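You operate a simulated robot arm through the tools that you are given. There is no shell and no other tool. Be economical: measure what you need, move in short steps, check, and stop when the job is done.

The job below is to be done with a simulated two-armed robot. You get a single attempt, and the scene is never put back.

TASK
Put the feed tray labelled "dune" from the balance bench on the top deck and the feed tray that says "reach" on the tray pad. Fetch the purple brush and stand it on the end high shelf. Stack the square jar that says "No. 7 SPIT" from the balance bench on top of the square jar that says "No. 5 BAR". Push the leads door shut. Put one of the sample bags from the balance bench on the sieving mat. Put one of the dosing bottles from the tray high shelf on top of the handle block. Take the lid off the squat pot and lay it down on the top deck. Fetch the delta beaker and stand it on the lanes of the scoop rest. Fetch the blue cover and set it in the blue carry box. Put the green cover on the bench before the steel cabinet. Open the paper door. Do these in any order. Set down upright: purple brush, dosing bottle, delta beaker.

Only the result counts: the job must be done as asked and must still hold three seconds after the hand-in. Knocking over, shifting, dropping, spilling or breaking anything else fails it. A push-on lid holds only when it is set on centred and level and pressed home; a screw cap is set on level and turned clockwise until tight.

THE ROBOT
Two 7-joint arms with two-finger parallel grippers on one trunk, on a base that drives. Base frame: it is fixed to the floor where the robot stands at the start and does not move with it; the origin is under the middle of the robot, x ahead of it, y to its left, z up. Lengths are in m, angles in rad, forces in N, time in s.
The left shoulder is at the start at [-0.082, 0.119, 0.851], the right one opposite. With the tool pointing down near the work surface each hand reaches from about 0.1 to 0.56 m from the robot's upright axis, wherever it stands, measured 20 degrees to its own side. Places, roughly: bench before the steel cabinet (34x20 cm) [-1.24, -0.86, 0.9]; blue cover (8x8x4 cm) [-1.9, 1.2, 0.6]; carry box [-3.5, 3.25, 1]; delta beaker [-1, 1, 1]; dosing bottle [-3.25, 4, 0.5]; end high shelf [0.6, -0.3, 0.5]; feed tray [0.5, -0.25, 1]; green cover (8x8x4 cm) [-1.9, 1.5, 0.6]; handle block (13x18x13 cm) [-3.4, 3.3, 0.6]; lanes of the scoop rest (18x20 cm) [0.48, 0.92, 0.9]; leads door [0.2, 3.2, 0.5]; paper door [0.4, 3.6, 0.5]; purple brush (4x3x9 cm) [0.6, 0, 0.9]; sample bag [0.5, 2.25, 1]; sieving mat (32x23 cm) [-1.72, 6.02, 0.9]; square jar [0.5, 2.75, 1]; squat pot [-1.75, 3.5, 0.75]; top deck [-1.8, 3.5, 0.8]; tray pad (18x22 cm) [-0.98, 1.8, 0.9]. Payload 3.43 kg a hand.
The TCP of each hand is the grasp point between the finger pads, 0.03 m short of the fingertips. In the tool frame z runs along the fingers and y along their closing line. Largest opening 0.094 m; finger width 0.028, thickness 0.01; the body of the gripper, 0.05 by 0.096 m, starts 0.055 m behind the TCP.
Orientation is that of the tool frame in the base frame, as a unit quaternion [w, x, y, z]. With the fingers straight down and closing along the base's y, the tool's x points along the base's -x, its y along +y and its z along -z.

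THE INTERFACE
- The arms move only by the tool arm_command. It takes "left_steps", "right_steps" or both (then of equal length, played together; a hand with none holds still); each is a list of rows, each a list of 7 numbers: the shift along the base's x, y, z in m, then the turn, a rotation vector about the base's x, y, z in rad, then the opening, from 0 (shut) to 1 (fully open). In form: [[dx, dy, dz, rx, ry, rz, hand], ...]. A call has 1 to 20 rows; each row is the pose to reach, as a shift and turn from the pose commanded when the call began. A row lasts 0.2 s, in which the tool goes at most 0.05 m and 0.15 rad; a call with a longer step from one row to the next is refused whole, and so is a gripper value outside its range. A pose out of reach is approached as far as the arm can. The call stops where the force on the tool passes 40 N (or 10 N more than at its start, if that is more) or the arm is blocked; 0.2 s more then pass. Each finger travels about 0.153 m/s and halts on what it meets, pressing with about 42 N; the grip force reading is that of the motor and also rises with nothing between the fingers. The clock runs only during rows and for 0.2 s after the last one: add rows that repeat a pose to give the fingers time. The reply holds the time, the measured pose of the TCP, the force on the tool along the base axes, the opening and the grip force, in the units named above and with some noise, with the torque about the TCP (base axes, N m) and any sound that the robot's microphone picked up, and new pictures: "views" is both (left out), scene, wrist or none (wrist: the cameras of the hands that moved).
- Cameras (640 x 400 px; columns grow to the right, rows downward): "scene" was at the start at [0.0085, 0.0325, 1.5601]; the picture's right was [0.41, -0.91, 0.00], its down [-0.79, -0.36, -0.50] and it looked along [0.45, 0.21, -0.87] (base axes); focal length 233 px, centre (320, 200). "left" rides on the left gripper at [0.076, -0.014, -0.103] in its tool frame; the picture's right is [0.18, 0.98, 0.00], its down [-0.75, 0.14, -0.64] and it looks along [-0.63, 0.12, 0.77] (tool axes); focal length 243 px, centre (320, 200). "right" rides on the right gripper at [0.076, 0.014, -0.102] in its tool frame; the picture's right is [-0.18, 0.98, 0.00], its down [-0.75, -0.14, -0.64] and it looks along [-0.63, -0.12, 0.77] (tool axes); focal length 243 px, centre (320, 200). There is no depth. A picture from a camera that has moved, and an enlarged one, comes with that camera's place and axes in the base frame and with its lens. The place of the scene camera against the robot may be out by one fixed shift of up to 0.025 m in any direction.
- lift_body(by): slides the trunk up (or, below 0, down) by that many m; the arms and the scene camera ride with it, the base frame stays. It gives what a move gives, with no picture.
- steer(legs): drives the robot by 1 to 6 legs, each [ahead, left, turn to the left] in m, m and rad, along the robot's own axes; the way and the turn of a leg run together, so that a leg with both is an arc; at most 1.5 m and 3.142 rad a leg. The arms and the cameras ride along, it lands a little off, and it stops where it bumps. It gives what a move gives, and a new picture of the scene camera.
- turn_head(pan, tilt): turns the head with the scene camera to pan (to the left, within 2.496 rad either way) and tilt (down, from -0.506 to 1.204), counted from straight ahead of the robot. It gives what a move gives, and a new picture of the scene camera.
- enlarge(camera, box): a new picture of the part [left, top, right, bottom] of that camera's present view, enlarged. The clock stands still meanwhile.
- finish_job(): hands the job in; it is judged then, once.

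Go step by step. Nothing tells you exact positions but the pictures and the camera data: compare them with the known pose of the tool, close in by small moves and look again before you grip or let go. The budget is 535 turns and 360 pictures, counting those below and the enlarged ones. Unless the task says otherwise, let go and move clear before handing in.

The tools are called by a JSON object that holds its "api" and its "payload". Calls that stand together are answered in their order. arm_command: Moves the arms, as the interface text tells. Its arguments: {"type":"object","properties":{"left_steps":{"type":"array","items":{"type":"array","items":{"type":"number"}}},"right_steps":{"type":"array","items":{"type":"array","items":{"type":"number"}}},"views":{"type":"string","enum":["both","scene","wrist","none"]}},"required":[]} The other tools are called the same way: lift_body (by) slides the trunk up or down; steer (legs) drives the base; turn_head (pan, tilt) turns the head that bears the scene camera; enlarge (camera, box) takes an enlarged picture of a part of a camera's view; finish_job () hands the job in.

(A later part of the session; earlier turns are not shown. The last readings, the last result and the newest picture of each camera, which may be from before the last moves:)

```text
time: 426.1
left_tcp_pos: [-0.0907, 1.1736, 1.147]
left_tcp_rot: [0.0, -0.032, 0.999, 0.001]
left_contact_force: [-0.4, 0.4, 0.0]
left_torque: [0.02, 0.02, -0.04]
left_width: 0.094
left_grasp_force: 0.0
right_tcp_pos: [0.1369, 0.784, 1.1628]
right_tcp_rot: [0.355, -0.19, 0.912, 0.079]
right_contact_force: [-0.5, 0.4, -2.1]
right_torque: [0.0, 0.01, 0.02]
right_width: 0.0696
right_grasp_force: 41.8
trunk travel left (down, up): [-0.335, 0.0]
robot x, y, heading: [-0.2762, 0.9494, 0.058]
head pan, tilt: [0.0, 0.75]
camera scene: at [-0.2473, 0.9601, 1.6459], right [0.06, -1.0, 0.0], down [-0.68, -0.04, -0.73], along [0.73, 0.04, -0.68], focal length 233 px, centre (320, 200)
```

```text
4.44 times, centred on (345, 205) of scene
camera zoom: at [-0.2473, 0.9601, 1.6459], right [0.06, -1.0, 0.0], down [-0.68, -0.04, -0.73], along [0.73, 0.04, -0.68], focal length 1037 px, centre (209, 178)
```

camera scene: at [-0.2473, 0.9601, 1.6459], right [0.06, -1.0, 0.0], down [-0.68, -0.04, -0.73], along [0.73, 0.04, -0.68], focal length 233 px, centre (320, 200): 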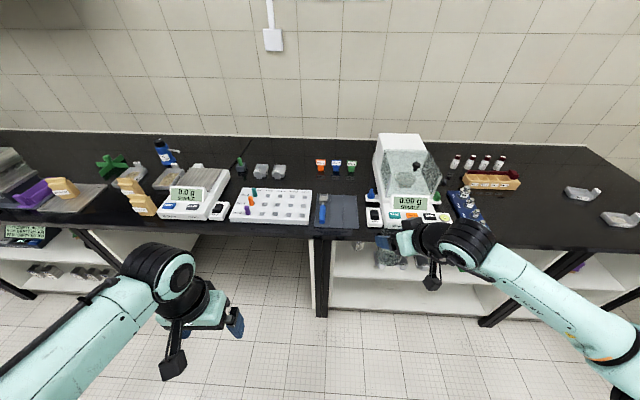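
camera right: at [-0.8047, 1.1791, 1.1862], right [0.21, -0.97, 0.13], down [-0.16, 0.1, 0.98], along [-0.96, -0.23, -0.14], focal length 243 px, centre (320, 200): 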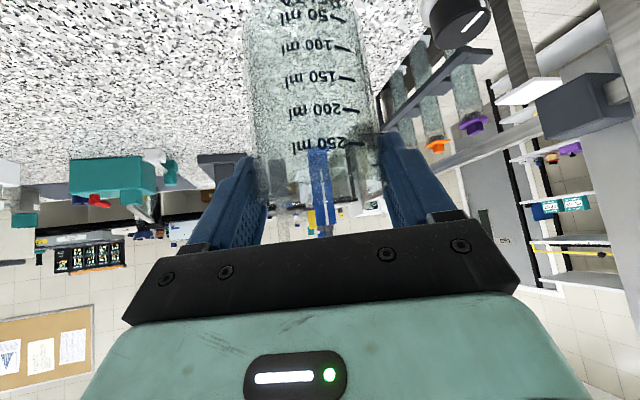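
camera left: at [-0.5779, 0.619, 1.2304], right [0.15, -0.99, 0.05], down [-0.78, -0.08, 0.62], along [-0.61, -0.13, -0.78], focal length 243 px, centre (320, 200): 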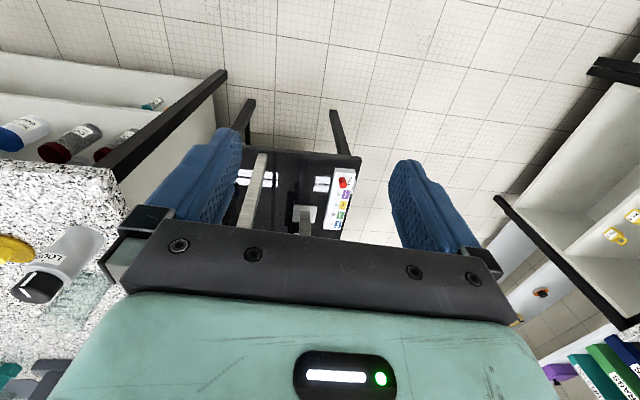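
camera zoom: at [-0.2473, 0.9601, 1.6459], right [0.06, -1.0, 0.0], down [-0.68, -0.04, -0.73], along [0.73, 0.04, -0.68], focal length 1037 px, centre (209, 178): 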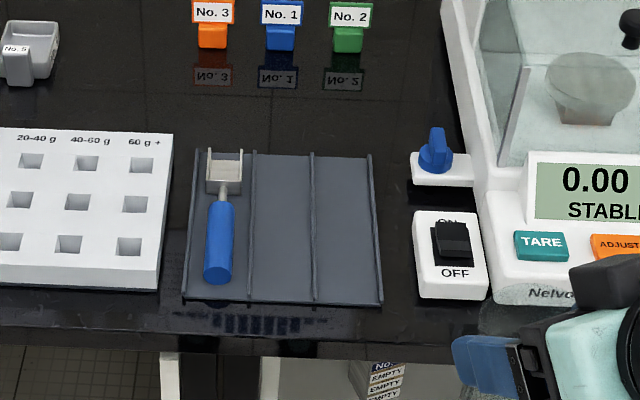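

The scoop rest is the grey board with three lanes, a blue scoop in the left lane. I'll put the beaker on the right-hand lane, around (0.50, 0.867).

{"api": "steer", "payload": {"legs": [[0.29, 0.1, -0.057]]}}

{"api": "enlarge", "payload": {"camera": "left", "box": [0, 0, 640, 400]}}

{"api": "enlarge", "payload": {"camera": "right", "box": [0, 0, 640, 400]}}

```text
time: 428.2
left_tcp_pos: [0.2111, 1.2712, 1.1468]
left_tcp_rot: [-0.001, -0.003, 1.0, 0.0]
left_contact_force: [0.1, 0.0, 0.0]
left_torque: [-0.01, -0.02, -0.03]
left_width: 0.094
left_grasp_force: 0.0
right_tcp_pos: [0.4165, 0.8676, 1.162]
right_tcp_rot: [0.356, -0.163, 0.917, 0.069]
right_contact_force: [0.4, 0.1, -2.0]
right_torque: [0.0, 0.01, -0.03]
right_width: 0.0693
right_grasp_force: 42.2
trunk travel left (down, up): [-0.335, 0.0]
robot x, y, heading: [0.0117, 1.0589, 0.001]
head pan, tilt: [0.0, 0.75]
camera scene: at [0.0421, 1.0646, 1.6457], right [0.0, -1.0, 0.0], down [-0.68, 0.0, -0.73], along [0.73, 0.0, -0.68], focal length 233 px, centre (320, 200)
```

scene: 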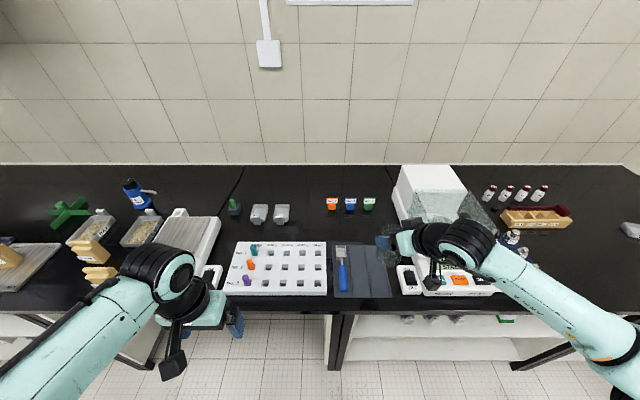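

```text
1.00 times, centred on (320, 200) of left (not enlarged: the box is as wide or as high as the picture)
camera zoom: at [0.1352, 1.2561, 1.2477], right [-0.19, 0.98, 0.0], down [0.75, 0.15, 0.64], along [0.63, 0.12, -0.77], focal length 243 px, centre (320, 200)
```

zoom: 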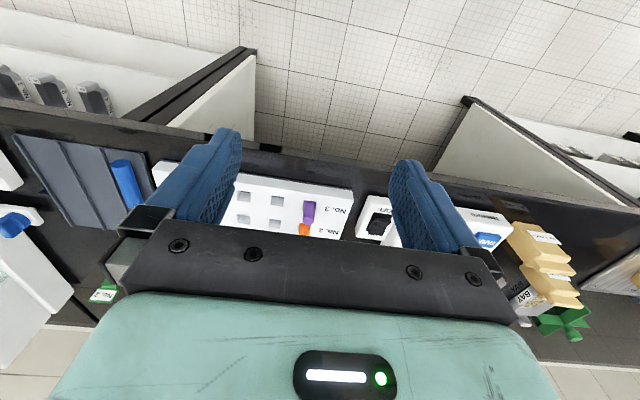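

```text
1.00 times, centred on (320, 200) of right (not enlarged: the box is as wide or as high as the picture)
camera zoom: at [0.2932, 0.8365, 1.1861], right [-0.22, 0.97, 0.14], down [0.17, -0.1, 0.98], along [0.96, 0.23, -0.14], focal length 243 px, centre (320, 200)
```

zoom: 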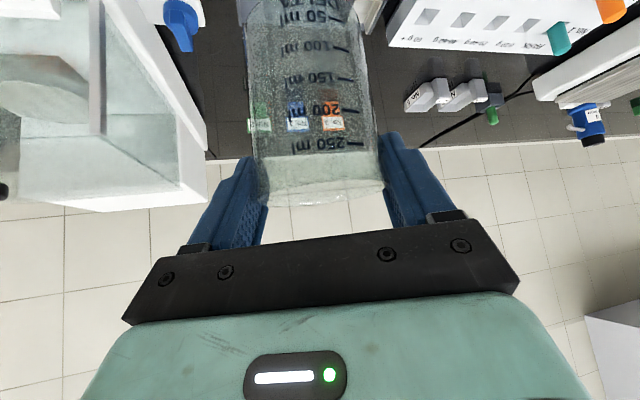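

{"api": "enlarge", "payload": {"camera": "left", "box": [0, 110, 180, 260]}}

```text
2.67 times, centred on (90, 185) of left
camera zoom: at [0.1352, 1.2561, 1.2477], right [-0.19, 0.98, 0.0], down [0.75, 0.15, 0.64], along [0.63, 0.12, -0.77], focal length 647 px, centre (933, 240)
```

zoom: 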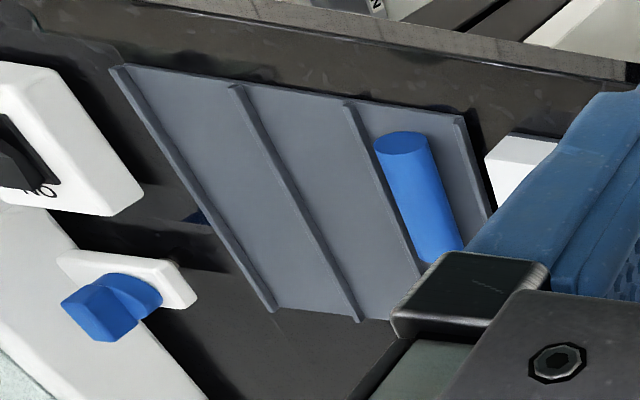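

The foot indeed reads DELTA. The right lane spans y 0.839–0.897, x 0.377–0.572; moving over its middle and down.

{"api": "arm_command", "payload": {"right_steps": [[0.02, 0, -0.02, 0, 0, 0, 0], [0.04, 0, -0.05, 0, 0, 0, 0], [0.057, 0, -0.08, 0, 0, 0, 0], [0.057, 0, -0.11, 0, 0, 0, 0], [0.057, 0, -0.14, 0, 0, 0, 0], [0.057, 0, -0.147, 0, 0, 0, 0], [0.057, 0, -0.147, 0, 0, 0, 0]], "views": "both"}}

{"api": "enlarge", "payload": {"camera": "scene", "box": [320, 190, 460, 310]}}

```text
time: 429.8
left_tcp_pos: [0.2106, 1.2712, 1.1457]
left_tcp_rot: [-0.001, -0.003, 1.0, 0.0]
left_contact_force: [0.4, 0.1, -0.9]
left_torque: [0.01, 0.01, -0.02]
left_width: 0.0942
left_grasp_force: 0.1
right_tcp_pos: [0.474, 0.8678, 1.0158]
right_tcp_rot: [0.357, -0.164, 0.917, 0.069]
right_contact_force: [0.5, -0.4, -0.3]
right_torque: [0.04, 0.0, 0.01]
right_width: 0.0696
right_grasp_force: 41.5
trunk travel left (down, up): [-0.335, 0.0]
robot x, y, heading: [0.0121, 1.0589, 0.004]
head pan, tilt: [0.0, 0.75]
camera scene: at [0.0425, 1.0645, 1.6459], right [0.0, -1.0, 0.0], down [-0.68, 0.0, -0.73], along [0.73, 0.0, -0.68], focal length 233 px, centre (320, 200)
camera right: at [0.3514, 0.8364, 1.0395], right [-0.22, 0.97, 0.14], down [0.17, -0.1, 0.98], along [0.96, 0.23, -0.14], focal length 243 px, centre (320, 200)
```

scene: 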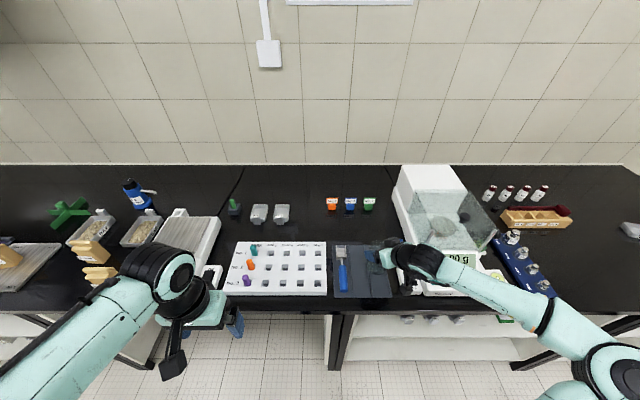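
right: 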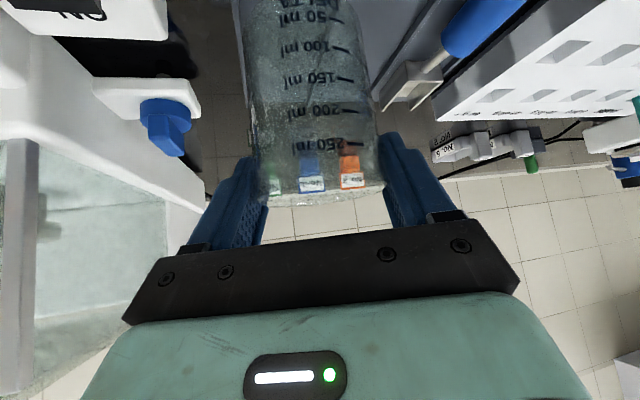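

```text
3.33 times, centred on (390, 250) of scene
camera zoom: at [0.0425, 1.0645, 1.6459], right [0.0, -1.0, 0.0], down [-0.68, 0.0, -0.73], along [0.73, 0.0, -0.68], focal length 778 px, centre (87, 33)
```

zoom: 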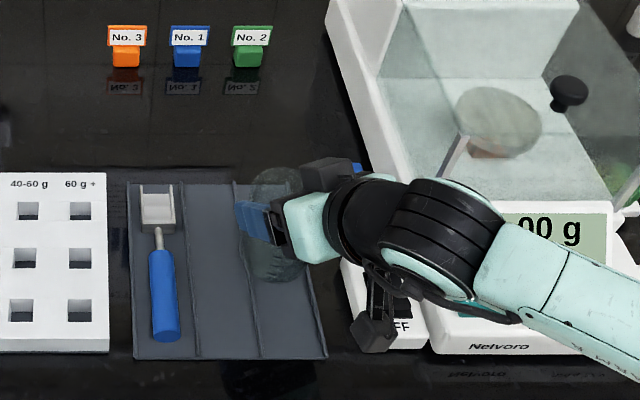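

{"api": "arm_command", "payload": {"right_steps": [[0, 0, -0.003, 0, 0, 0, 0], [0, 0, -0.006, 0, 0, 0, 0], [0, 0, -0.009, 0, 0, 0, 0], [0, 0, -0.012, 0, 0, 0, 0], [0, 0, -0.015, 0, 0, 0, 0]], "views": "none"}}

```text
time: 431.0
left_tcp_pos: [0.212, 1.2714, 1.1471]
left_tcp_rot: [-0.001, -0.004, 1.0, -0.001]
left_contact_force: [-0.7, -0.4, 0.1]
left_torque: [0.0, -0.01, 0.0]
left_width: 0.0938
left_grasp_force: 0.0
right_tcp_pos: [0.4734, 0.8677, 1.0029]
right_tcp_rot: [0.359, -0.164, 0.917, 0.067]
right_contact_force: [0.2, -1.1, 6.5]
right_torque: [-0.33, -0.01, -0.05]
right_width: 0.0695
right_grasp_force: 42.2
trunk travel left (down, up): [-0.335, 0.0]
robot x, y, heading: [0.013, 1.0579, 0.002]
head pan, tilt: [0.0, 0.75]
```

{"api": "arm_command", "payload": {"right_steps": [[0, 0, 0, 0, 0, 0, 0.1], [0, 0, 0, 0, 0, 0, 0.7], [0, 0, 0, 0, 0, 0, 0.85], [0, 0, 0, 0, 0, 0, 1], [0, 0, 0, 0, 0, 0, 1]], "views": "wrist"}}

{"api": "enlarge", "payload": {"camera": "left", "box": [0, 60, 240, 260]}}

```text
time: 432.2
left_tcp_pos: [0.2124, 1.2716, 1.1469]
left_tcp_rot: [-0.001, -0.003, 1.0, 0.0]
left_contact_force: [0.1, 0.0, -0.2]
left_torque: [0.0, 0.0, 0.01]
left_width: 0.0939
left_grasp_force: 0.0
right_tcp_pos: [0.4732, 0.8675, 1.0004]
right_tcp_rot: [0.356, -0.163, 0.917, 0.069]
right_contact_force: [0.7, -0.1, 0.2]
right_torque: [0.0, 0.01, -0.01]
right_width: 0.0939
right_grasp_force: 0.1
trunk travel left (down, up): [-0.335, 0.0]
robot x, y, heading: [0.0135, 1.0578, -0.004]
head pan, tilt: [0.0, 0.75]
camera right: at [0.3506, 0.8362, 1.0245], right [-0.22, 0.97, 0.14], down [0.17, -0.1, 0.98], along [0.96, 0.23, -0.14], focal length 243 px, centre (320, 200)
```

right: 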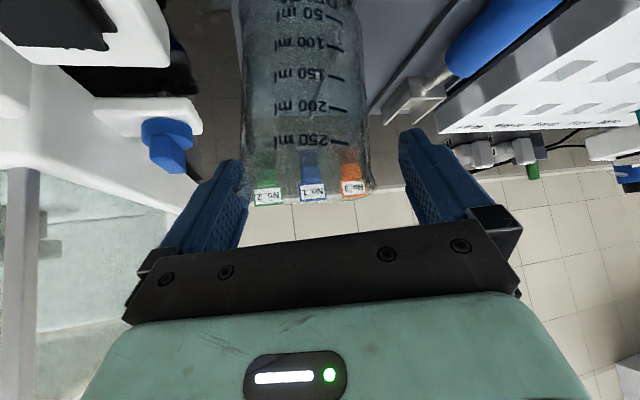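

```text
2.00 times, centred on (120, 160) of left
camera zoom: at [0.1356, 1.256, 1.248], right [-0.19, 0.98, 0.0], down [0.75, 0.15, 0.64], along [0.63, 0.12, -0.77], focal length 485 px, centre (720, 280)
```

zoom: 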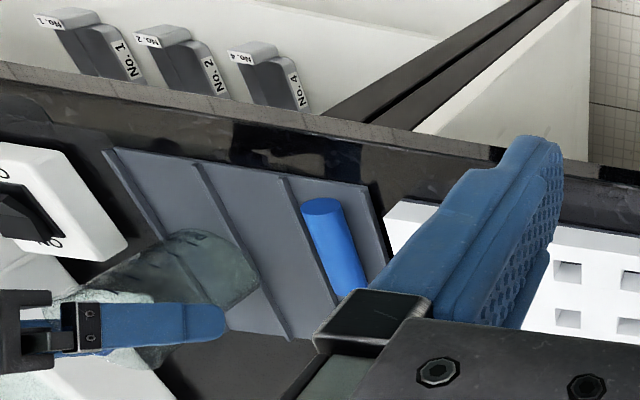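

Beaker stands on the lane. Rise vertically and back off.

{"api": "arm_command", "payload": {"right_steps": [[0, 0, 0.02, 0, 0, 0, 1], [0, 0, 0.06, 0, 0, 0, 1], [0, 0, 0.1, 0, 0, 0, 1], [0, 0, 0.14, 0, 0, 0, 1], [-0.04, -0.01, 0.16, 0, 0, 0, 1], [-0.08, -0.02, 0.16, 0, 0, 0, 1], [-0.12, -0.03, 0.16, 0, 0, 0, 1]], "views": "both"}}

```text
time: 433.8
left_tcp_pos: [0.2114, 1.2706, 1.1475]
left_tcp_rot: [-0.001, -0.003, 1.0, -0.001]
left_contact_force: [-0.4, 0.4, 0.4]
left_torque: [0.01, -0.04, -0.02]
left_width: 0.0941
left_grasp_force: 0.0
right_tcp_pos: [0.3527, 0.8368, 1.1602]
right_tcp_rot: [0.357, -0.162, 0.917, 0.069]
right_contact_force: [-0.3, -0.2, 0.6]
right_torque: [0.0, 0.03, -0.01]
right_width: 0.0942
right_grasp_force: 0.0
trunk travel left (down, up): [-0.335, 0.0]
robot x, y, heading: [0.0118, 1.059, 0.001]
head pan, tilt: [0.0, 0.75]
camera scene: at [0.0415, 1.064, 1.6459], right [0.0, -1.0, 0.0], down [-0.68, 0.0, -0.73], along [0.73, 0.0, -0.68], focal length 233 px, centre (320, 200)
camera right: at [0.2292, 0.805, 1.1841], right [-0.21, 0.97, 0.13], down [0.17, -0.1, 0.98], along [0.96, 0.23, -0.14], focal length 243 px, centre (320, 200)
```

scene: 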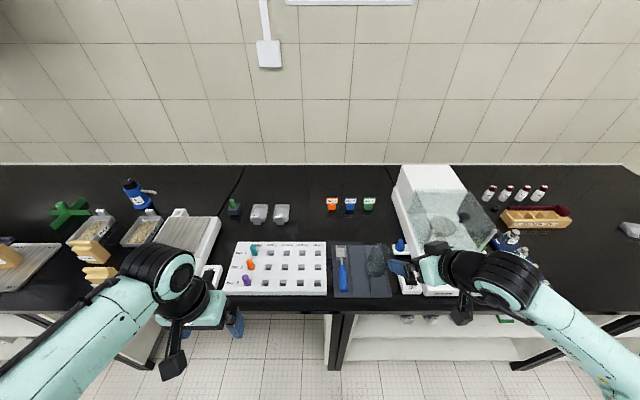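
right: 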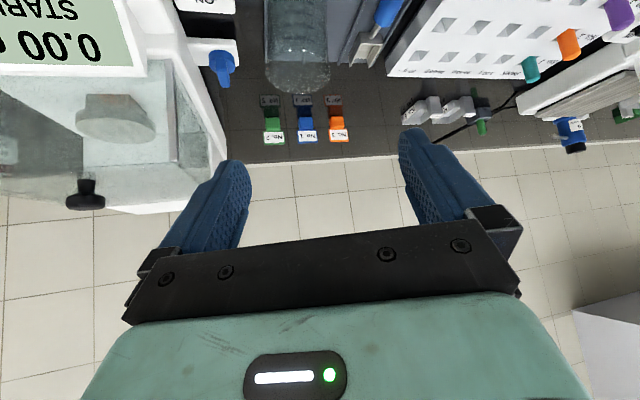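

Now restore the right hand to tool-down and drive along the bench to the bags and jars.

{"api": "arm_command", "payload": {"right_steps": [[-0.02, 0, 0, 0, 0, -0.12, 1], [-0.03, 0, 0, 0, 0, -0.24, 1], [-0.03, 0, 0, 0, 0, -0.35, 1]], "views": "none"}}

{"api": "arm_command", "payload": {"right_steps": [[0, 0, 0, 0, 0.13, 0, 1], [0, 0, 0, 0, 0.26, 0, 1], [0, 0, 0, 0, 0.39, 0, 1], [0, 0, 0, 0, 0.52, 0, 1], [0, 0, 0, 0, 0.65, 0, 1], [0, 0, 0, 0, 0.76, 0, 1]], "views": "none"}}

{"api": "steer", "payload": {"legs": [[-0.4, 0, 0], [0, 1.3, 0]]}}

{"api": "turn_head", "payload": {"pan": 0.0, "tilt": 0.6}}

```text
time: 434.6
left_tcp_pos: [0.2119, 1.2708, 1.1472]
left_tcp_rot: [-0.001, -0.004, 1.0, -0.001]
left_contact_force: [0.1, -0.1, -0.2]
left_torque: [0.0, -0.01, 0.01]
left_width: 0.0938
left_grasp_force: 0.0
right_tcp_pos: [0.3222, 0.8376, 1.1603]
right_tcp_rot: [0.363, 0.001, 0.932, 0.005]
right_contact_force: [-0.6, 0.4, 0.6]
right_torque: [-0.02, -0.01, 0.04]
right_width: 0.0942
right_grasp_force: 0.0
trunk travel left (down, up): [-0.335, 0.0]
robot x, y, heading: [0.0124, 1.0593, -0.001]
head pan, tilt: [0.0, 0.75]
```

```text
time: 436.0
left_tcp_pos: [0.2122, 1.2708, 1.1459]
left_tcp_rot: [-0.001, -0.004, 1.0, 0.0]
left_contact_force: [0.2, -0.7, -0.6]
left_torque: [0.01, 0.02, -0.01]
left_width: 0.0937
left_grasp_force: 0.2
right_tcp_pos: [0.3237, 0.8374, 1.1624]
right_tcp_rot: [-0.009, 0.001, 1.0, 0.007]
right_contact_force: [0.0, -0.4, 0.9]
right_torque: [0.01, 0.02, -0.02]
right_width: 0.094
right_grasp_force: 0.1
trunk travel left (down, up): [-0.335, 0.0]
robot x, y, heading: [0.0109, 1.0588, 0.0]
head pan, tilt: [0.0, 0.75]
```

```text
time: 449.6
left_tcp_pos: [-0.1992, 2.561, 1.1478]
left_tcp_rot: [-0.001, -0.007, 1.0, 0.0]
left_contact_force: [1.0, -0.1, 0.9]
left_torque: [-0.02, 0.02, 0.02]
left_width: 0.0942
left_grasp_force: 0.0
right_tcp_pos: [-0.0833, 2.1275, 1.1608]
right_tcp_rot: [-0.009, -0.003, 1.0, 0.006]
right_contact_force: [0.3, 0.5, 0.4]
right_torque: [0.02, 0.02, -0.01]
right_width: 0.0942
right_grasp_force: 0.0
trunk travel left (down, up): [-0.335, 0.0]
robot x, y, heading: [-0.3938, 2.35, 0.007]
head pan, tilt: [0.0, 0.75]
camera scene: at [-0.3656, 2.3535, 1.6459], right [0.01, -1.0, 0.0], down [-0.68, -0.01, -0.73], along [0.73, 0.01, -0.68], focal length 233 px, centre (320, 200)
```

scene: 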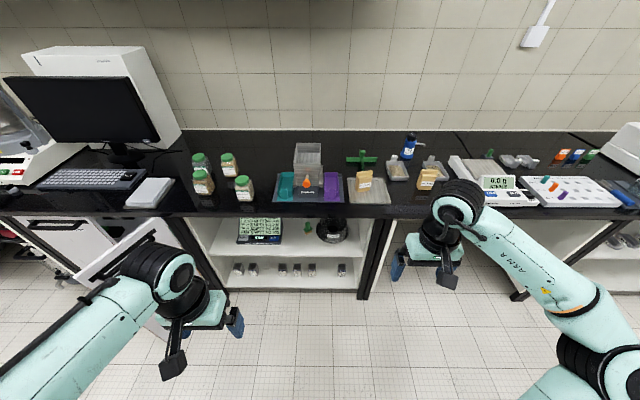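

```text
time: 450.3
left_tcp_pos: [-0.1986, 2.561, 1.1469]
left_tcp_rot: [-0.001, -0.006, 1.0, 0.0]
left_contact_force: [-0.1, -0.3, 0.3]
left_torque: [0.01, 0.03, 0.01]
left_width: 0.094
left_grasp_force: 0.0
right_tcp_pos: [-0.0834, 2.1282, 1.1613]
right_tcp_rot: [-0.008, -0.003, 1.0, 0.006]
right_contact_force: [1.0, -0.5, 0.7]
right_torque: [-0.01, 0.03, -0.01]
right_width: 0.0942
right_grasp_force: 0.1
trunk travel left (down, up): [-0.335, 0.0]
robot x, y, heading: [-0.3959, 2.3517, 0.01]
head pan, tilt: [0.0, 0.6]
camera scene: at [-0.3601, 2.3536, 1.6587], right [0.01, -1.0, 0.0], down [-0.57, -0.01, -0.82], along [0.82, 0.01, -0.57], focal length 233 px, centre (320, 200)
```

scene: 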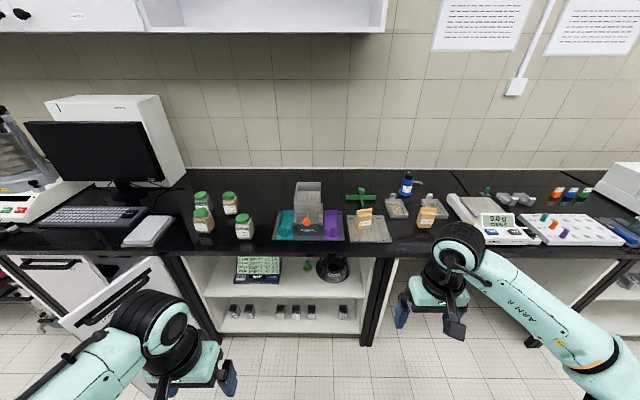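

{"api": "enlarge", "payload": {"camera": "scene", "box": [170, 170, 300, 250]}}

{"api": "enlarge", "payload": {"camera": "scene", "box": [330, 165, 460, 250]}}

```text
4.92 times, centred on (235, 210) of scene
camera zoom: at [-0.3601, 2.3536, 1.6587], right [0.01, -1.0, 0.0], down [-0.57, -0.01, -0.82], along [0.82, 0.01, -0.57], focal length 1149 px, centre (738, 151)
```

zoom: 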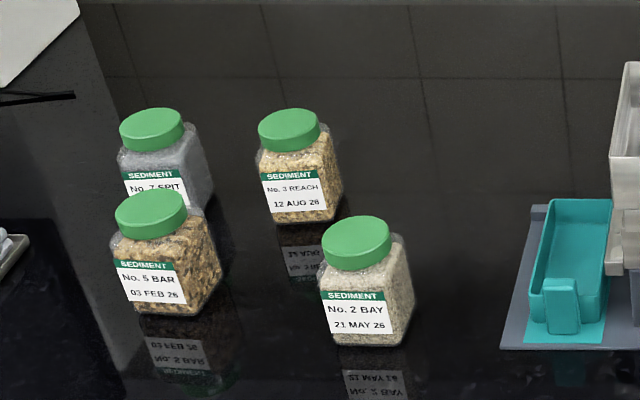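

```text
4.71 times, centred on (395, 208) of scene
camera zoom: at [-0.3601, 2.3536, 1.6587], right [0.01, -1.0, 0.0], down [-0.57, -0.01, -0.82], along [0.82, 0.01, -0.57], focal length 1098 px, centre (-33, 165)
```

zoom: 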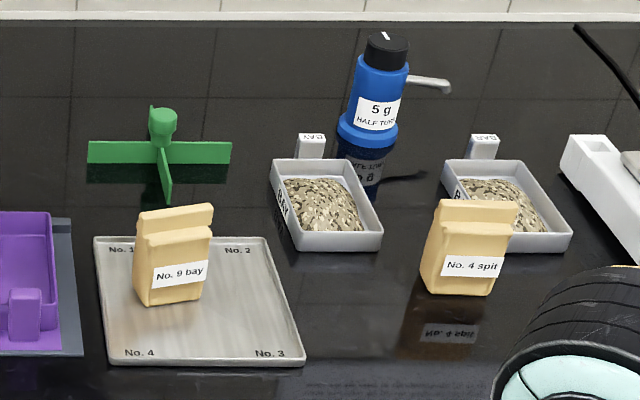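

Jars: No. 7 SPIT at ≈(0.634, 2.98), No. 5 BAR in front of it at ≈(0.485, 2.92). Drive up so the left hand can take No. 7.

{"api": "steer", "payload": {"legs": [[0, 0.45, -0.01], [0.46, 0, 0]]}}

{"api": "enlarge", "payload": {"camera": "left", "box": [0, 0, 640, 400]}}

```text
time: 457.1
left_tcp_pos: [0.2617, 2.9946, 1.1471]
left_tcp_rot: [0.0, -0.001, 1.0, 0.0]
left_contact_force: [-0.7, -0.6, -0.2]
left_torque: [-0.02, -0.02, 0.0]
left_width: 0.094
left_grasp_force: 0.1
right_tcp_pos: [0.3707, 2.562, 1.1612]
right_tcp_rot: [-0.009, 0.004, 1.0, 0.006]
right_contact_force: [0.1, 0.3, -0.2]
right_torque: [-0.02, 0.02, 0.02]
right_width: 0.094
right_grasp_force: 0.0
trunk travel left (down, up): [-0.335, 0.0]
robot x, y, heading: [0.0636, 2.7846, -0.002]
head pan, tilt: [0.0, 0.6]
camera scene: at [0.0973, 2.7897, 1.6586], right [0.0, -1.0, 0.0], down [-0.56, 0.0, -0.83], along [0.83, 0.0, -0.56], focal length 233 px, centre (320, 200)
```

scene: 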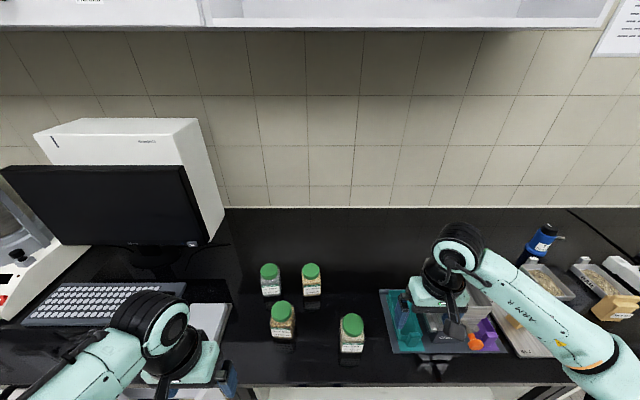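

```text
1.00 times, centred on (320, 200) of left (not enlarged: the box is as wide or as high as the picture)
camera zoom: at [0.1857, 2.9808, 1.2478], right [-0.19, 0.98, 0.0], down [0.75, 0.14, 0.64], along [0.63, 0.12, -0.77], focal length 243 px, centre (320, 200)
```

zoom: 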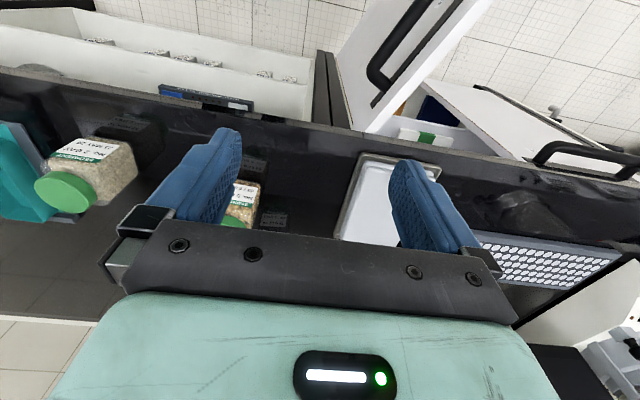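

{"api": "steer", "payload": {"legs": [[0.03, 0, 0]]}}

{"api": "arm_command", "payload": {"left_steps": [[0.045, -0.003, 0, 0, 0, 0, 1], [0.09, -0.006, -0.01, 0, 0, 0, 1], [0.135, -0.01, -0.02, 0, 0, 0, 1], [0.18, -0.014, -0.03, 0, 0, 0, 1], [0.225, -0.018, -0.04, 0, 0, 0, 1], [0.27, -0.022, -0.04, 0, 0, 0, 1], [0.31, -0.025, -0.04, 0, 0, 0, 1], [0.345, -0.025, -0.04, 0, 0, 0, 1], [0.345, -0.025, -0.04, 0, 0, 0, 1]], "views": "wrist"}}

```text
time: 457.9
left_tcp_pos: [0.2893, 2.9955, 1.1458]
left_tcp_rot: [0.0, -0.001, 1.0, 0.0]
left_contact_force: [0.3, -0.1, 0.5]
left_torque: [0.0, 0.03, -0.01]
left_width: 0.0939
left_grasp_force: 0.0
right_tcp_pos: [0.3988, 2.5615, 1.161]
right_tcp_rot: [-0.008, 0.004, 1.0, 0.006]
right_contact_force: [-0.9, 0.4, 0.0]
right_torque: [-0.01, 0.01, -0.01]
right_width: 0.0938
right_grasp_force: 0.1
trunk travel left (down, up): [-0.335, 0.0]
robot x, y, heading: [0.0921, 2.7846, -0.004]
head pan, tilt: [0.0, 0.6]
camera scene: at [0.1239, 2.7897, 1.6584], right [0.0, -1.0, 0.0], down [-0.56, 0.0, -0.83], along [0.83, 0.0, -0.56], focal length 233 px, centre (320, 200)
```

scene: 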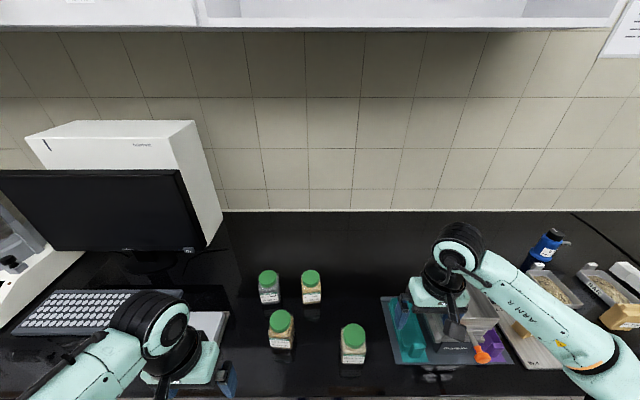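

```text
time: 459.9
left_tcp_pos: [0.6347, 2.9696, 1.1078]
left_tcp_rot: [-0.001, 0.0, 1.0, 0.0]
left_contact_force: [-0.1, -0.1, 0.0]
left_torque: [0.01, 0.0, -0.01]
left_width: 0.0936
left_grasp_force: 0.0
right_tcp_pos: [0.4009, 2.5621, 1.1606]
right_tcp_rot: [-0.007, 0.003, 1.0, 0.006]
right_contact_force: [0.4, 0.5, -0.2]
right_torque: [0.0, 0.0, -0.01]
right_width: 0.0939
right_grasp_force: 0.0
trunk travel left (down, up): [-0.335, 0.0]
robot x, y, heading: [0.0885, 2.7859, -0.004]
head pan, tilt: [0.0, 0.6]
camera left: at [0.5584, 2.9551, 1.2085], right [-0.19, 0.98, 0.0], down [0.75, 0.14, 0.64], along [0.63, 0.12, -0.77], focal length 243 px, centre (320, 200)
```

left: 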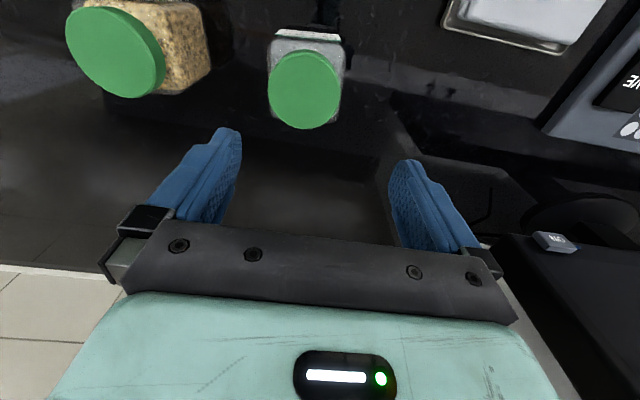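

{"api": "enlarge", "payload": {"camera": "left", "box": [240, 20, 370, 140]}}

```text
3.33 times, centred on (305, 80) of left
camera zoom: at [0.5584, 2.9551, 1.2085], right [-0.19, 0.98, 0.0], down [0.75, 0.14, 0.64], along [0.63, 0.12, -0.77], focal length 809 px, centre (370, 600)
```

zoom: 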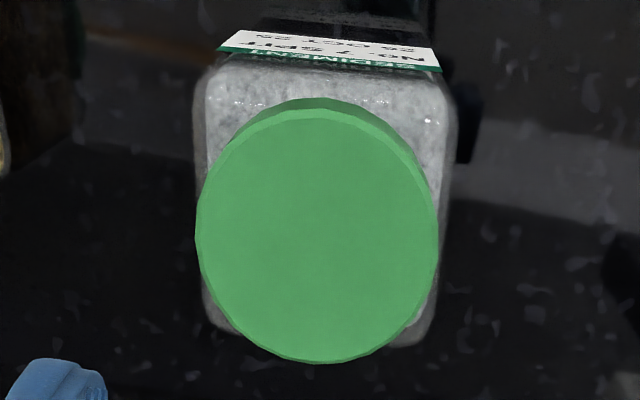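

{"api": "arm_command", "payload": {"left_steps": [[-0.006, -0.008, -0.03, 0, 0, 0.04, 1], [-0.013, -0.0155, -0.06, 0, 0, 0.08, 1], [-0.013, -0.0155, -0.09, 0, 0, 0.08, 1], [-0.013, -0.0155, -0.12, 0, 0, 0.08, 1], [-0.013, -0.0155, -0.143, 0, 0, 0.08, 1], [-0.013, -0.0155, -0.143, 0, 0, 0.08, 1]], "views": "wrist"}}

```text
time: 461.3
left_tcp_pos: [0.6217, 2.9546, 0.9626]
left_tcp_rot: [0.0, -0.042, 0.999, 0.0]
left_contact_force: [-0.6, 0.2, -0.2]
left_torque: [0.02, 0.03, -0.03]
left_width: 0.0941
left_grasp_force: 0.0
right_tcp_pos: [0.3998, 2.5624, 1.161]
right_tcp_rot: [-0.009, 0.003, 1.0, 0.006]
right_contact_force: [-0.6, 0.0, 0.3]
right_torque: [-0.02, 0.0, 0.02]
right_width: 0.0941
right_grasp_force: 0.0
trunk travel left (down, up): [-0.335, 0.0]
robot x, y, heading: [0.0913, 2.7854, -0.006]
head pan, tilt: [0.0, 0.6]
camera left: at [0.5487, 2.9342, 1.0635], right [-0.26, 0.96, 0.0], down [0.74, 0.2, 0.64], along [0.62, 0.17, -0.77], focal length 243 px, centre (320, 200)
```

left: 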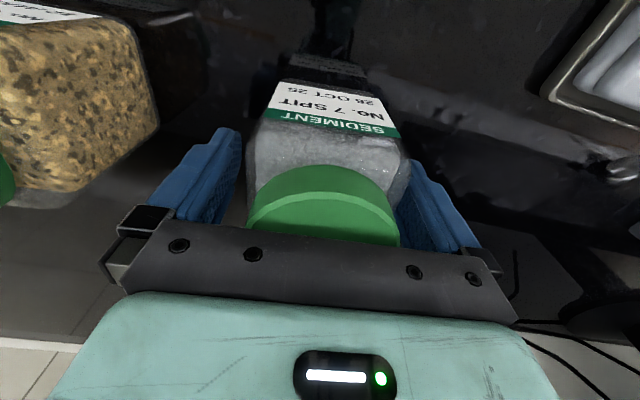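

{"api": "arm_command", "payload": {"left_steps": [[0, 0.003, 0, 0, 0, 0, 1], [0, 0.003, 0, 0, 0, 0, 0.7], [0, 0.003, 0, 0, 0, 0, 0.4], [0, 0.003, 0, 0, 0, 0, 0], [0, 0.003, 0, 0, 0, 0, 0]], "views": "wrist"}}

```text
time: 462.5
left_tcp_pos: [0.6241, 2.957, 0.9636]
left_tcp_rot: [0.0, -0.041, 0.999, 0.0]
left_contact_force: [0.4, -1.7, 1.3]
left_torque: [0.02, -0.05, 0.01]
left_width: 0.0704
left_grasp_force: 42.1
right_tcp_pos: [0.4023, 2.5618, 1.1618]
right_tcp_rot: [-0.008, 0.003, 1.0, 0.006]
right_contact_force: [-0.2, -0.6, 0.2]
right_torque: [0.01, -0.01, 0.01]
right_width: 0.094
right_grasp_force: 0.1
trunk travel left (down, up): [-0.335, 0.0]
robot x, y, heading: [0.0921, 2.7844, 0.0]
head pan, tilt: [0.0, 0.6]
camera left: at [0.5485, 2.937, 1.0644], right [-0.26, 0.96, 0.0], down [0.74, 0.2, 0.64], along [0.62, 0.17, -0.77], focal length 243 px, centre (320, 200)
```

left: 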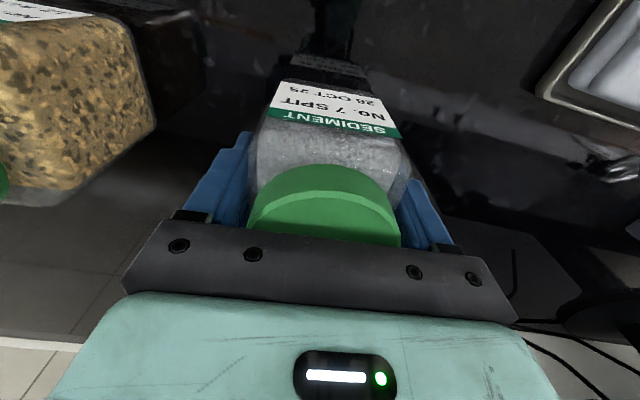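

Gripped. Lift and carry over No. 5 BAR at about (0.4775, 2.89).

{"api": "arm_command", "payload": {"left_steps": [[0, 0, 0.03, 0, 0, 0, 0], [0, 0, 0.07, 0, 0, 0, 0], [0, 0, 0.11, 0, 0, 0, 0], [0, 0, 0.14, 0, 0, 0, 0], [-0.04, -0.018, 0.14, 0, 0, 0, 0], [-0.08, -0.036, 0.14, 0, 0, 0, 0], [-0.12, -0.054, 0.14, 0, 0, 0, 0], [-0.145, -0.066, 0.14, 0, 0, 0, 0], [-0.145, -0.066, 0.12, 0, 0, 0, 0], [-0.145, -0.066, 0.12, 0, 0, 0, 0]], "views": "both"}}

{"api": "enlarge", "payload": {"camera": "scene", "box": [210, 240, 350, 380]}}

```text
time: 464.7
left_tcp_pos: [0.4782, 2.8922, 1.0827]
left_tcp_rot: [0.0, -0.042, 0.999, 0.0]
left_contact_force: [0.1, 0.4, -3.7]
left_torque: [0.0, -0.01, 0.04]
left_width: 0.0702
left_grasp_force: 42.0
right_tcp_pos: [0.4018, 2.561, 1.1614]
right_tcp_rot: [-0.008, 0.003, 1.0, 0.007]
right_contact_force: [0.1, 0.2, -0.2]
right_torque: [-0.01, 0.01, -0.02]
right_width: 0.0938
right_grasp_force: 0.1
trunk travel left (down, up): [-0.335, 0.0]
robot x, y, heading: [0.094, 2.7854, -0.003]
head pan, tilt: [0.0, 0.6]
camera scene: at [0.1269, 2.7896, 1.6588], right [0.0, -1.0, 0.0], down [-0.56, 0.0, -0.83], along [0.83, 0.0, -0.56], focal length 233 px, centre (320, 200)
camera left: at [0.4041, 2.8715, 1.1839], right [-0.27, 0.96, 0.0], down [0.74, 0.2, 0.64], along [0.62, 0.17, -0.77], focal length 243 px, centre (320, 200)
```

scene: 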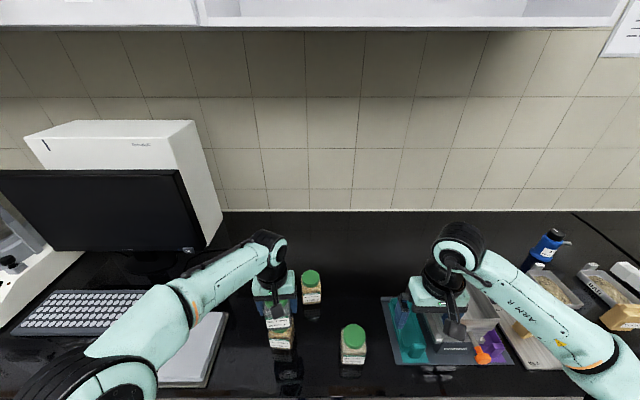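
left: 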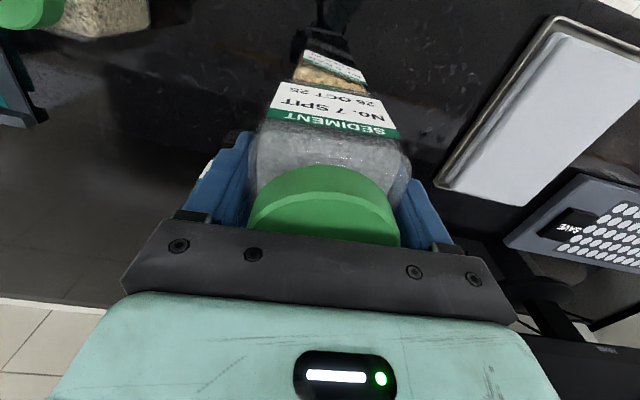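

```text
2.86 times, centred on (280, 310) of scene
camera zoom: at [0.1269, 2.7896, 1.6588], right [0.0, -1.0, 0.0], down [-0.56, 0.0, -0.83], along [0.83, 0.0, -0.56], focal length 667 px, centre (434, -114)
```

zoom: 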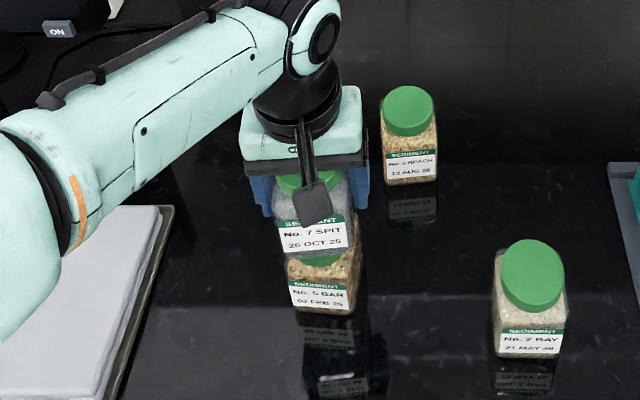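

{"api": "arm_command", "payload": {"left_steps": [[0.001, -0.004, -0.01, 0, 0, 0, 0], [0.001, -0.004, -0.018, 0, 0, 0, 0], [0.001, -0.004, -0.021, 0, 0, 0, 0], [0.001, -0.004, -0.024, 0, 0, 0, 0], [0.001, -0.004, -0.027, 0, 0, 0, 0], [0.001, -0.004, -0.03, 0, 0, 0, 0]], "views": "wrist"}}

{"api": "enlarge", "payload": {"camera": "scene", "box": [230, 270, 330, 370]}}

```text
time: 465.6
left_tcp_pos: [0.4798, 2.8866, 1.0668]
left_tcp_rot: [0.006, -0.041, 0.999, -0.002]
left_contact_force: [-2.2, 0.3, 14.1]
left_torque: [0.48, 0.39, 0.07]
left_width: 0.07
left_grasp_force: 42.0
right_tcp_pos: [0.3996, 2.5617, 1.1605]
right_tcp_rot: [-0.008, 0.004, 1.0, 0.006]
right_contact_force: [0.2, 0.1, 0.1]
right_torque: [-0.01, 0.0, 0.0]
right_width: 0.094
right_grasp_force: 0.2
trunk travel left (down, up): [-0.335, 0.0]
robot x, y, heading: [0.0889, 2.7851, -0.0]
head pan, tilt: [0.0, 0.6]
stopped in row 4 (left hand): the force on the tool passed its limit at 44 N (the readings are from after the stop); the commanded pose is now the measured one
camera left: at [0.404, 2.8666, 1.1656], right [-0.26, 0.96, -0.01], down [0.73, 0.21, 0.65], along [0.63, 0.17, -0.76], focal length 243 px, centre (320, 200)
```

left: 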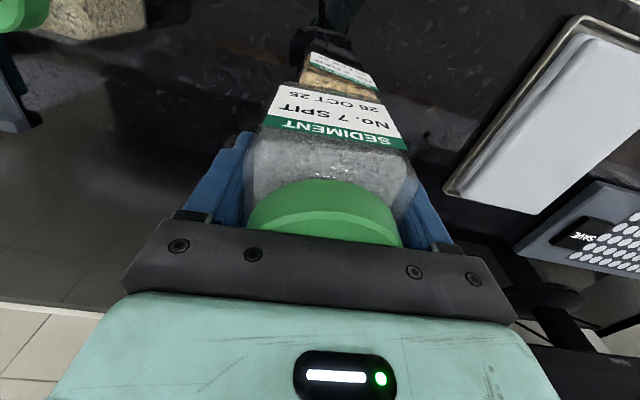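

```text
4.00 times, centred on (280, 320) of scene
camera zoom: at [0.1253, 2.7895, 1.6585], right [0.0, -1.0, 0.0], down [-0.56, 0.0, -0.83], along [0.83, 0.0, -0.56], focal length 933 px, centre (480, -280)
```

zoom: 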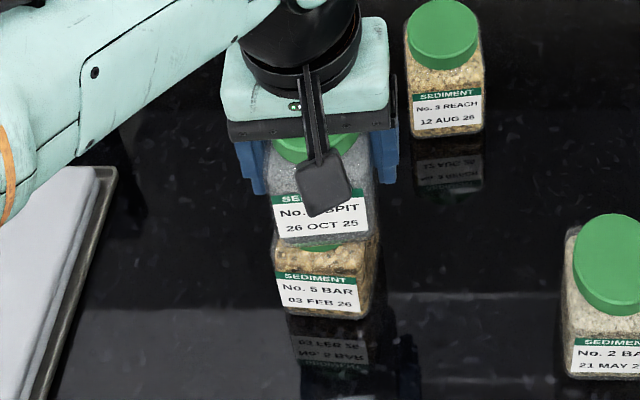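

Stacked contact. Release gently and rise.

{"api": "arm_command", "payload": {"left_steps": [[0, 0, 0.001, 0, 0, 0, 0], [0, 0, 0.001, 0, 0, 0, 0.2], [0, 0, 0.001, 0, 0, 0, 0.8], [0, 0, 0.001, 0, 0, 0, 1], [0, 0, 0.001, 0, 0, 0, 1], [0, 0, 0.03, 0, 0, 0, 1], [0, 0, 0.06, 0, 0, 0, 1], [0, 0, 0.1, 0, 0, 0, 1]], "views": "wrist"}}

{"api": "enlarge", "payload": {"camera": "scene", "box": [230, 270, 330, 370]}}

```text
time: 467.4
left_tcp_pos: [0.4834, 2.8848, 1.1628]
left_tcp_rot: [0.004, -0.042, 0.999, -0.002]
left_contact_force: [0.4, 0.0, 0.7]
left_torque: [0.03, -0.02, 0.01]
left_width: 0.0939
left_grasp_force: 0.0
right_tcp_pos: [0.4021, 2.5615, 1.1609]
right_tcp_rot: [-0.008, 0.004, 1.0, 0.006]
right_contact_force: [0.3, -0.9, 1.4]
right_torque: [0.0, 0.0, 0.0]
right_width: 0.0943
right_grasp_force: 0.1
trunk travel left (down, up): [-0.335, 0.0]
robot x, y, heading: [0.0895, 2.7852, 0.002]
head pan, tilt: [0.0, 0.6]
camera left: at [0.4068, 2.8649, 1.2635], right [-0.27, 0.96, 0.0], down [0.73, 0.21, 0.65], along [0.62, 0.17, -0.76], focal length 243 px, centre (320, 200)
```

left: 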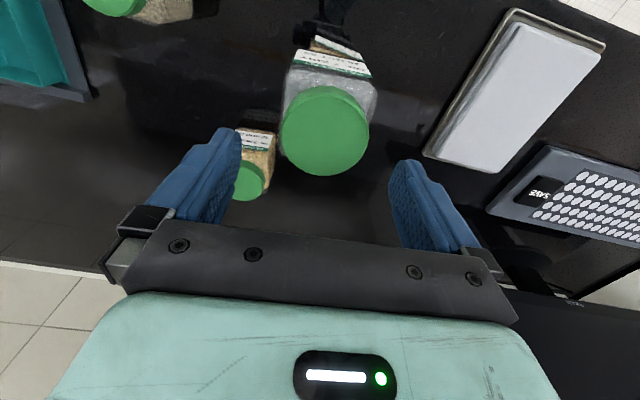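

```text
4.00 times, centred on (280, 320) of scene
camera zoom: at [0.1269, 2.7897, 1.6588], right [0.0, -1.0, 0.0], down [-0.56, 0.0, -0.83], along [0.83, 0.0, -0.56], focal length 933 px, centre (480, -280)
```

zoom: 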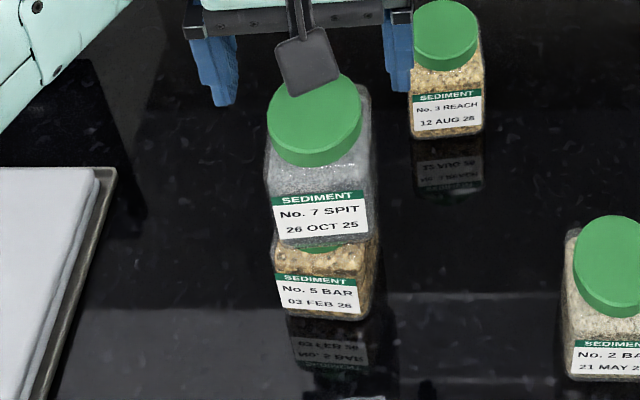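

Stack is good. Retract and look at the cabinet doors further along.

{"api": "arm_command", "payload": {"left_steps": [[0, 0, 0.03, 0, 0, -0.08, 1], [-0.04, 0, 0.04, 0, 0, -0.08, 1], [-0.08, 0.01, 0.04, 0, 0, -0.08, 1], [-0.12, 0.02, 0.04, 0, 0, -0.08, 1], [-0.16, 0.03, 0.04, 0, 0, -0.08, 1], [-0.2, 0.04, 0.04, 0, 0, -0.08, 1]], "views": "none"}}

{"api": "steer", "payload": {"legs": [[-0.6, 0, 0], [0, 0.6, 0]]}}

{"api": "turn_head", "payload": {"pan": 0.0, "tilt": 0.75}}

```text
time: 468.9
left_tcp_pos: [0.2787, 2.928, 1.2044]
left_tcp_rot: [0.004, -0.002, 1.0, -0.003]
left_contact_force: [0.1, 1.3, 0.8]
left_torque: [-0.02, -0.04, 0.03]
left_width: 0.0941
left_grasp_force: 0.1
right_tcp_pos: [0.3989, 2.5621, 1.1611]
right_tcp_rot: [-0.008, 0.004, 1.0, 0.006]
right_contact_force: [-0.2, -0.2, -0.6]
right_torque: [0.02, -0.03, -0.01]
right_width: 0.0939
right_grasp_force: 0.1
trunk travel left (down, up): [-0.335, 0.0]
robot x, y, heading: [0.0897, 2.7817, -0.002]
head pan, tilt: [0.0, 0.6]
```

```text
time: 477.6
left_tcp_pos: [-0.3198, 3.53, 1.2045]
left_tcp_rot: [0.002, -0.004, 1.0, -0.001]
left_contact_force: [-0.4, -0.4, 1.3]
left_torque: [-0.02, -0.03, 0.01]
left_width: 0.0939
left_grasp_force: 0.0
right_tcp_pos: [-0.1975, 3.1652, 1.1611]
right_tcp_rot: [-0.009, 0.001, 1.0, 0.007]
right_contact_force: [0.1, -0.9, 0.9]
right_torque: [-0.01, 0.0, -0.02]
right_width: 0.0942
right_grasp_force: 0.2
trunk travel left (down, up): [-0.335, 0.0]
robot x, y, heading: [-0.5081, 3.3839, -0.002]
head pan, tilt: [0.0, 0.6]
camera scene: at [-0.4734, 3.392, 1.6588], right [0.0, -1.0, 0.0], down [-0.56, 0.0, -0.83], along [0.83, 0.0, -0.56], focal length 233 px, centre (320, 200)
```

scene: 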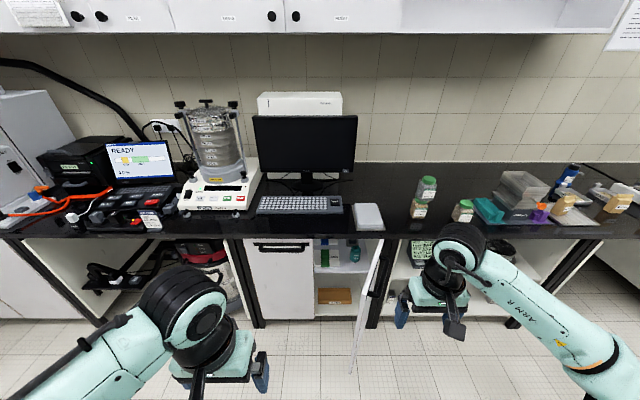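

```text
time: 478.3
left_tcp_pos: [-0.3212, 3.5316, 1.2042]
left_tcp_rot: [0.003, -0.004, 1.0, -0.001]
left_contact_force: [0.3, 0.1, 0.0]
left_torque: [0.0, -0.02, -0.06]
left_width: 0.0941
left_grasp_force: 0.0
right_tcp_pos: [-0.1988, 3.1655, 1.161]
right_tcp_rot: [-0.008, 0.001, 1.0, 0.006]
right_contact_force: [0.2, -0.1, -0.1]
right_torque: [0.03, 0.01, 0.0]
right_width: 0.0941
right_grasp_force: 0.0
trunk travel left (down, up): [-0.335, 0.0]
robot x, y, heading: [-0.5065, 3.3904, 0.004]
head pan, tilt: [0.0, 0.75]
camera scene: at [-0.4789, 3.392, 1.6459], right [0.0, -1.0, 0.0], down [-0.68, 0.0, -0.73], along [0.73, 0.0, -0.68], focal length 233 px, centre (320, 200)
```

scene: 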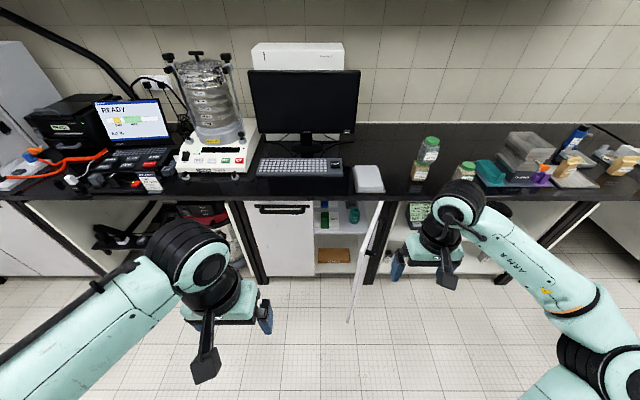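

{"api": "enlarge", "payload": {"camera": "scene", "box": [230, 190, 410, 330]}}

{"api": "enlarge", "payload": {"camera": "right", "box": [0, 0, 640, 400]}}

```text
2.86 times, centred on (320, 260) of scene
camera zoom: at [-0.4789, 3.392, 1.6459], right [0.0, -1.0, 0.0], down [-0.68, 0.0, -0.73], along [0.73, 0.0, -0.68], focal length 667 px, centre (320, 29)
```

zoom: 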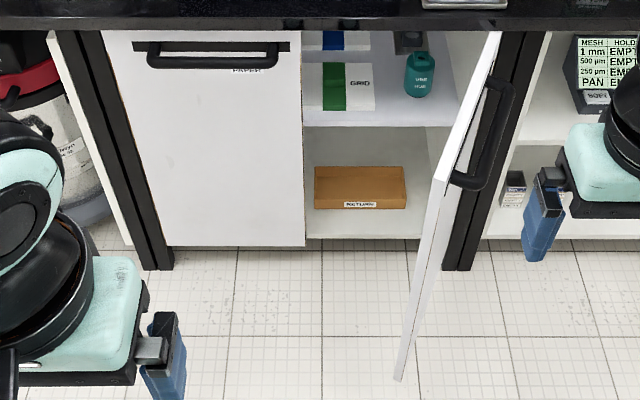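

```text
1.00 times, centred on (320, 200) of right (not enlarged: the box is as wide or as high as the picture)
camera zoom: at [-0.2725, 3.1777, 1.2646], right [0.19, 0.98, 0.01], down [0.76, -0.15, 0.63], along [0.62, -0.11, -0.78], focal length 243 px, centre (320, 200)
```

zoom: 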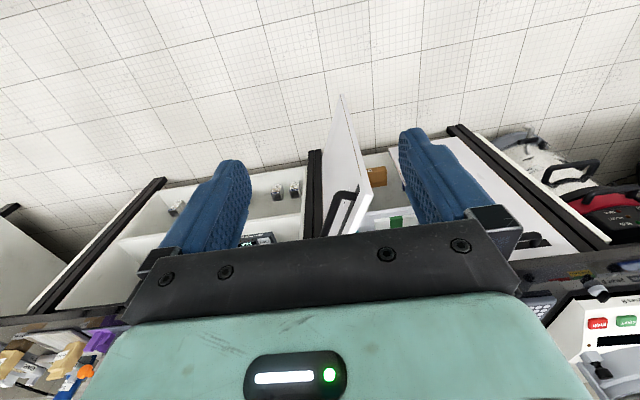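

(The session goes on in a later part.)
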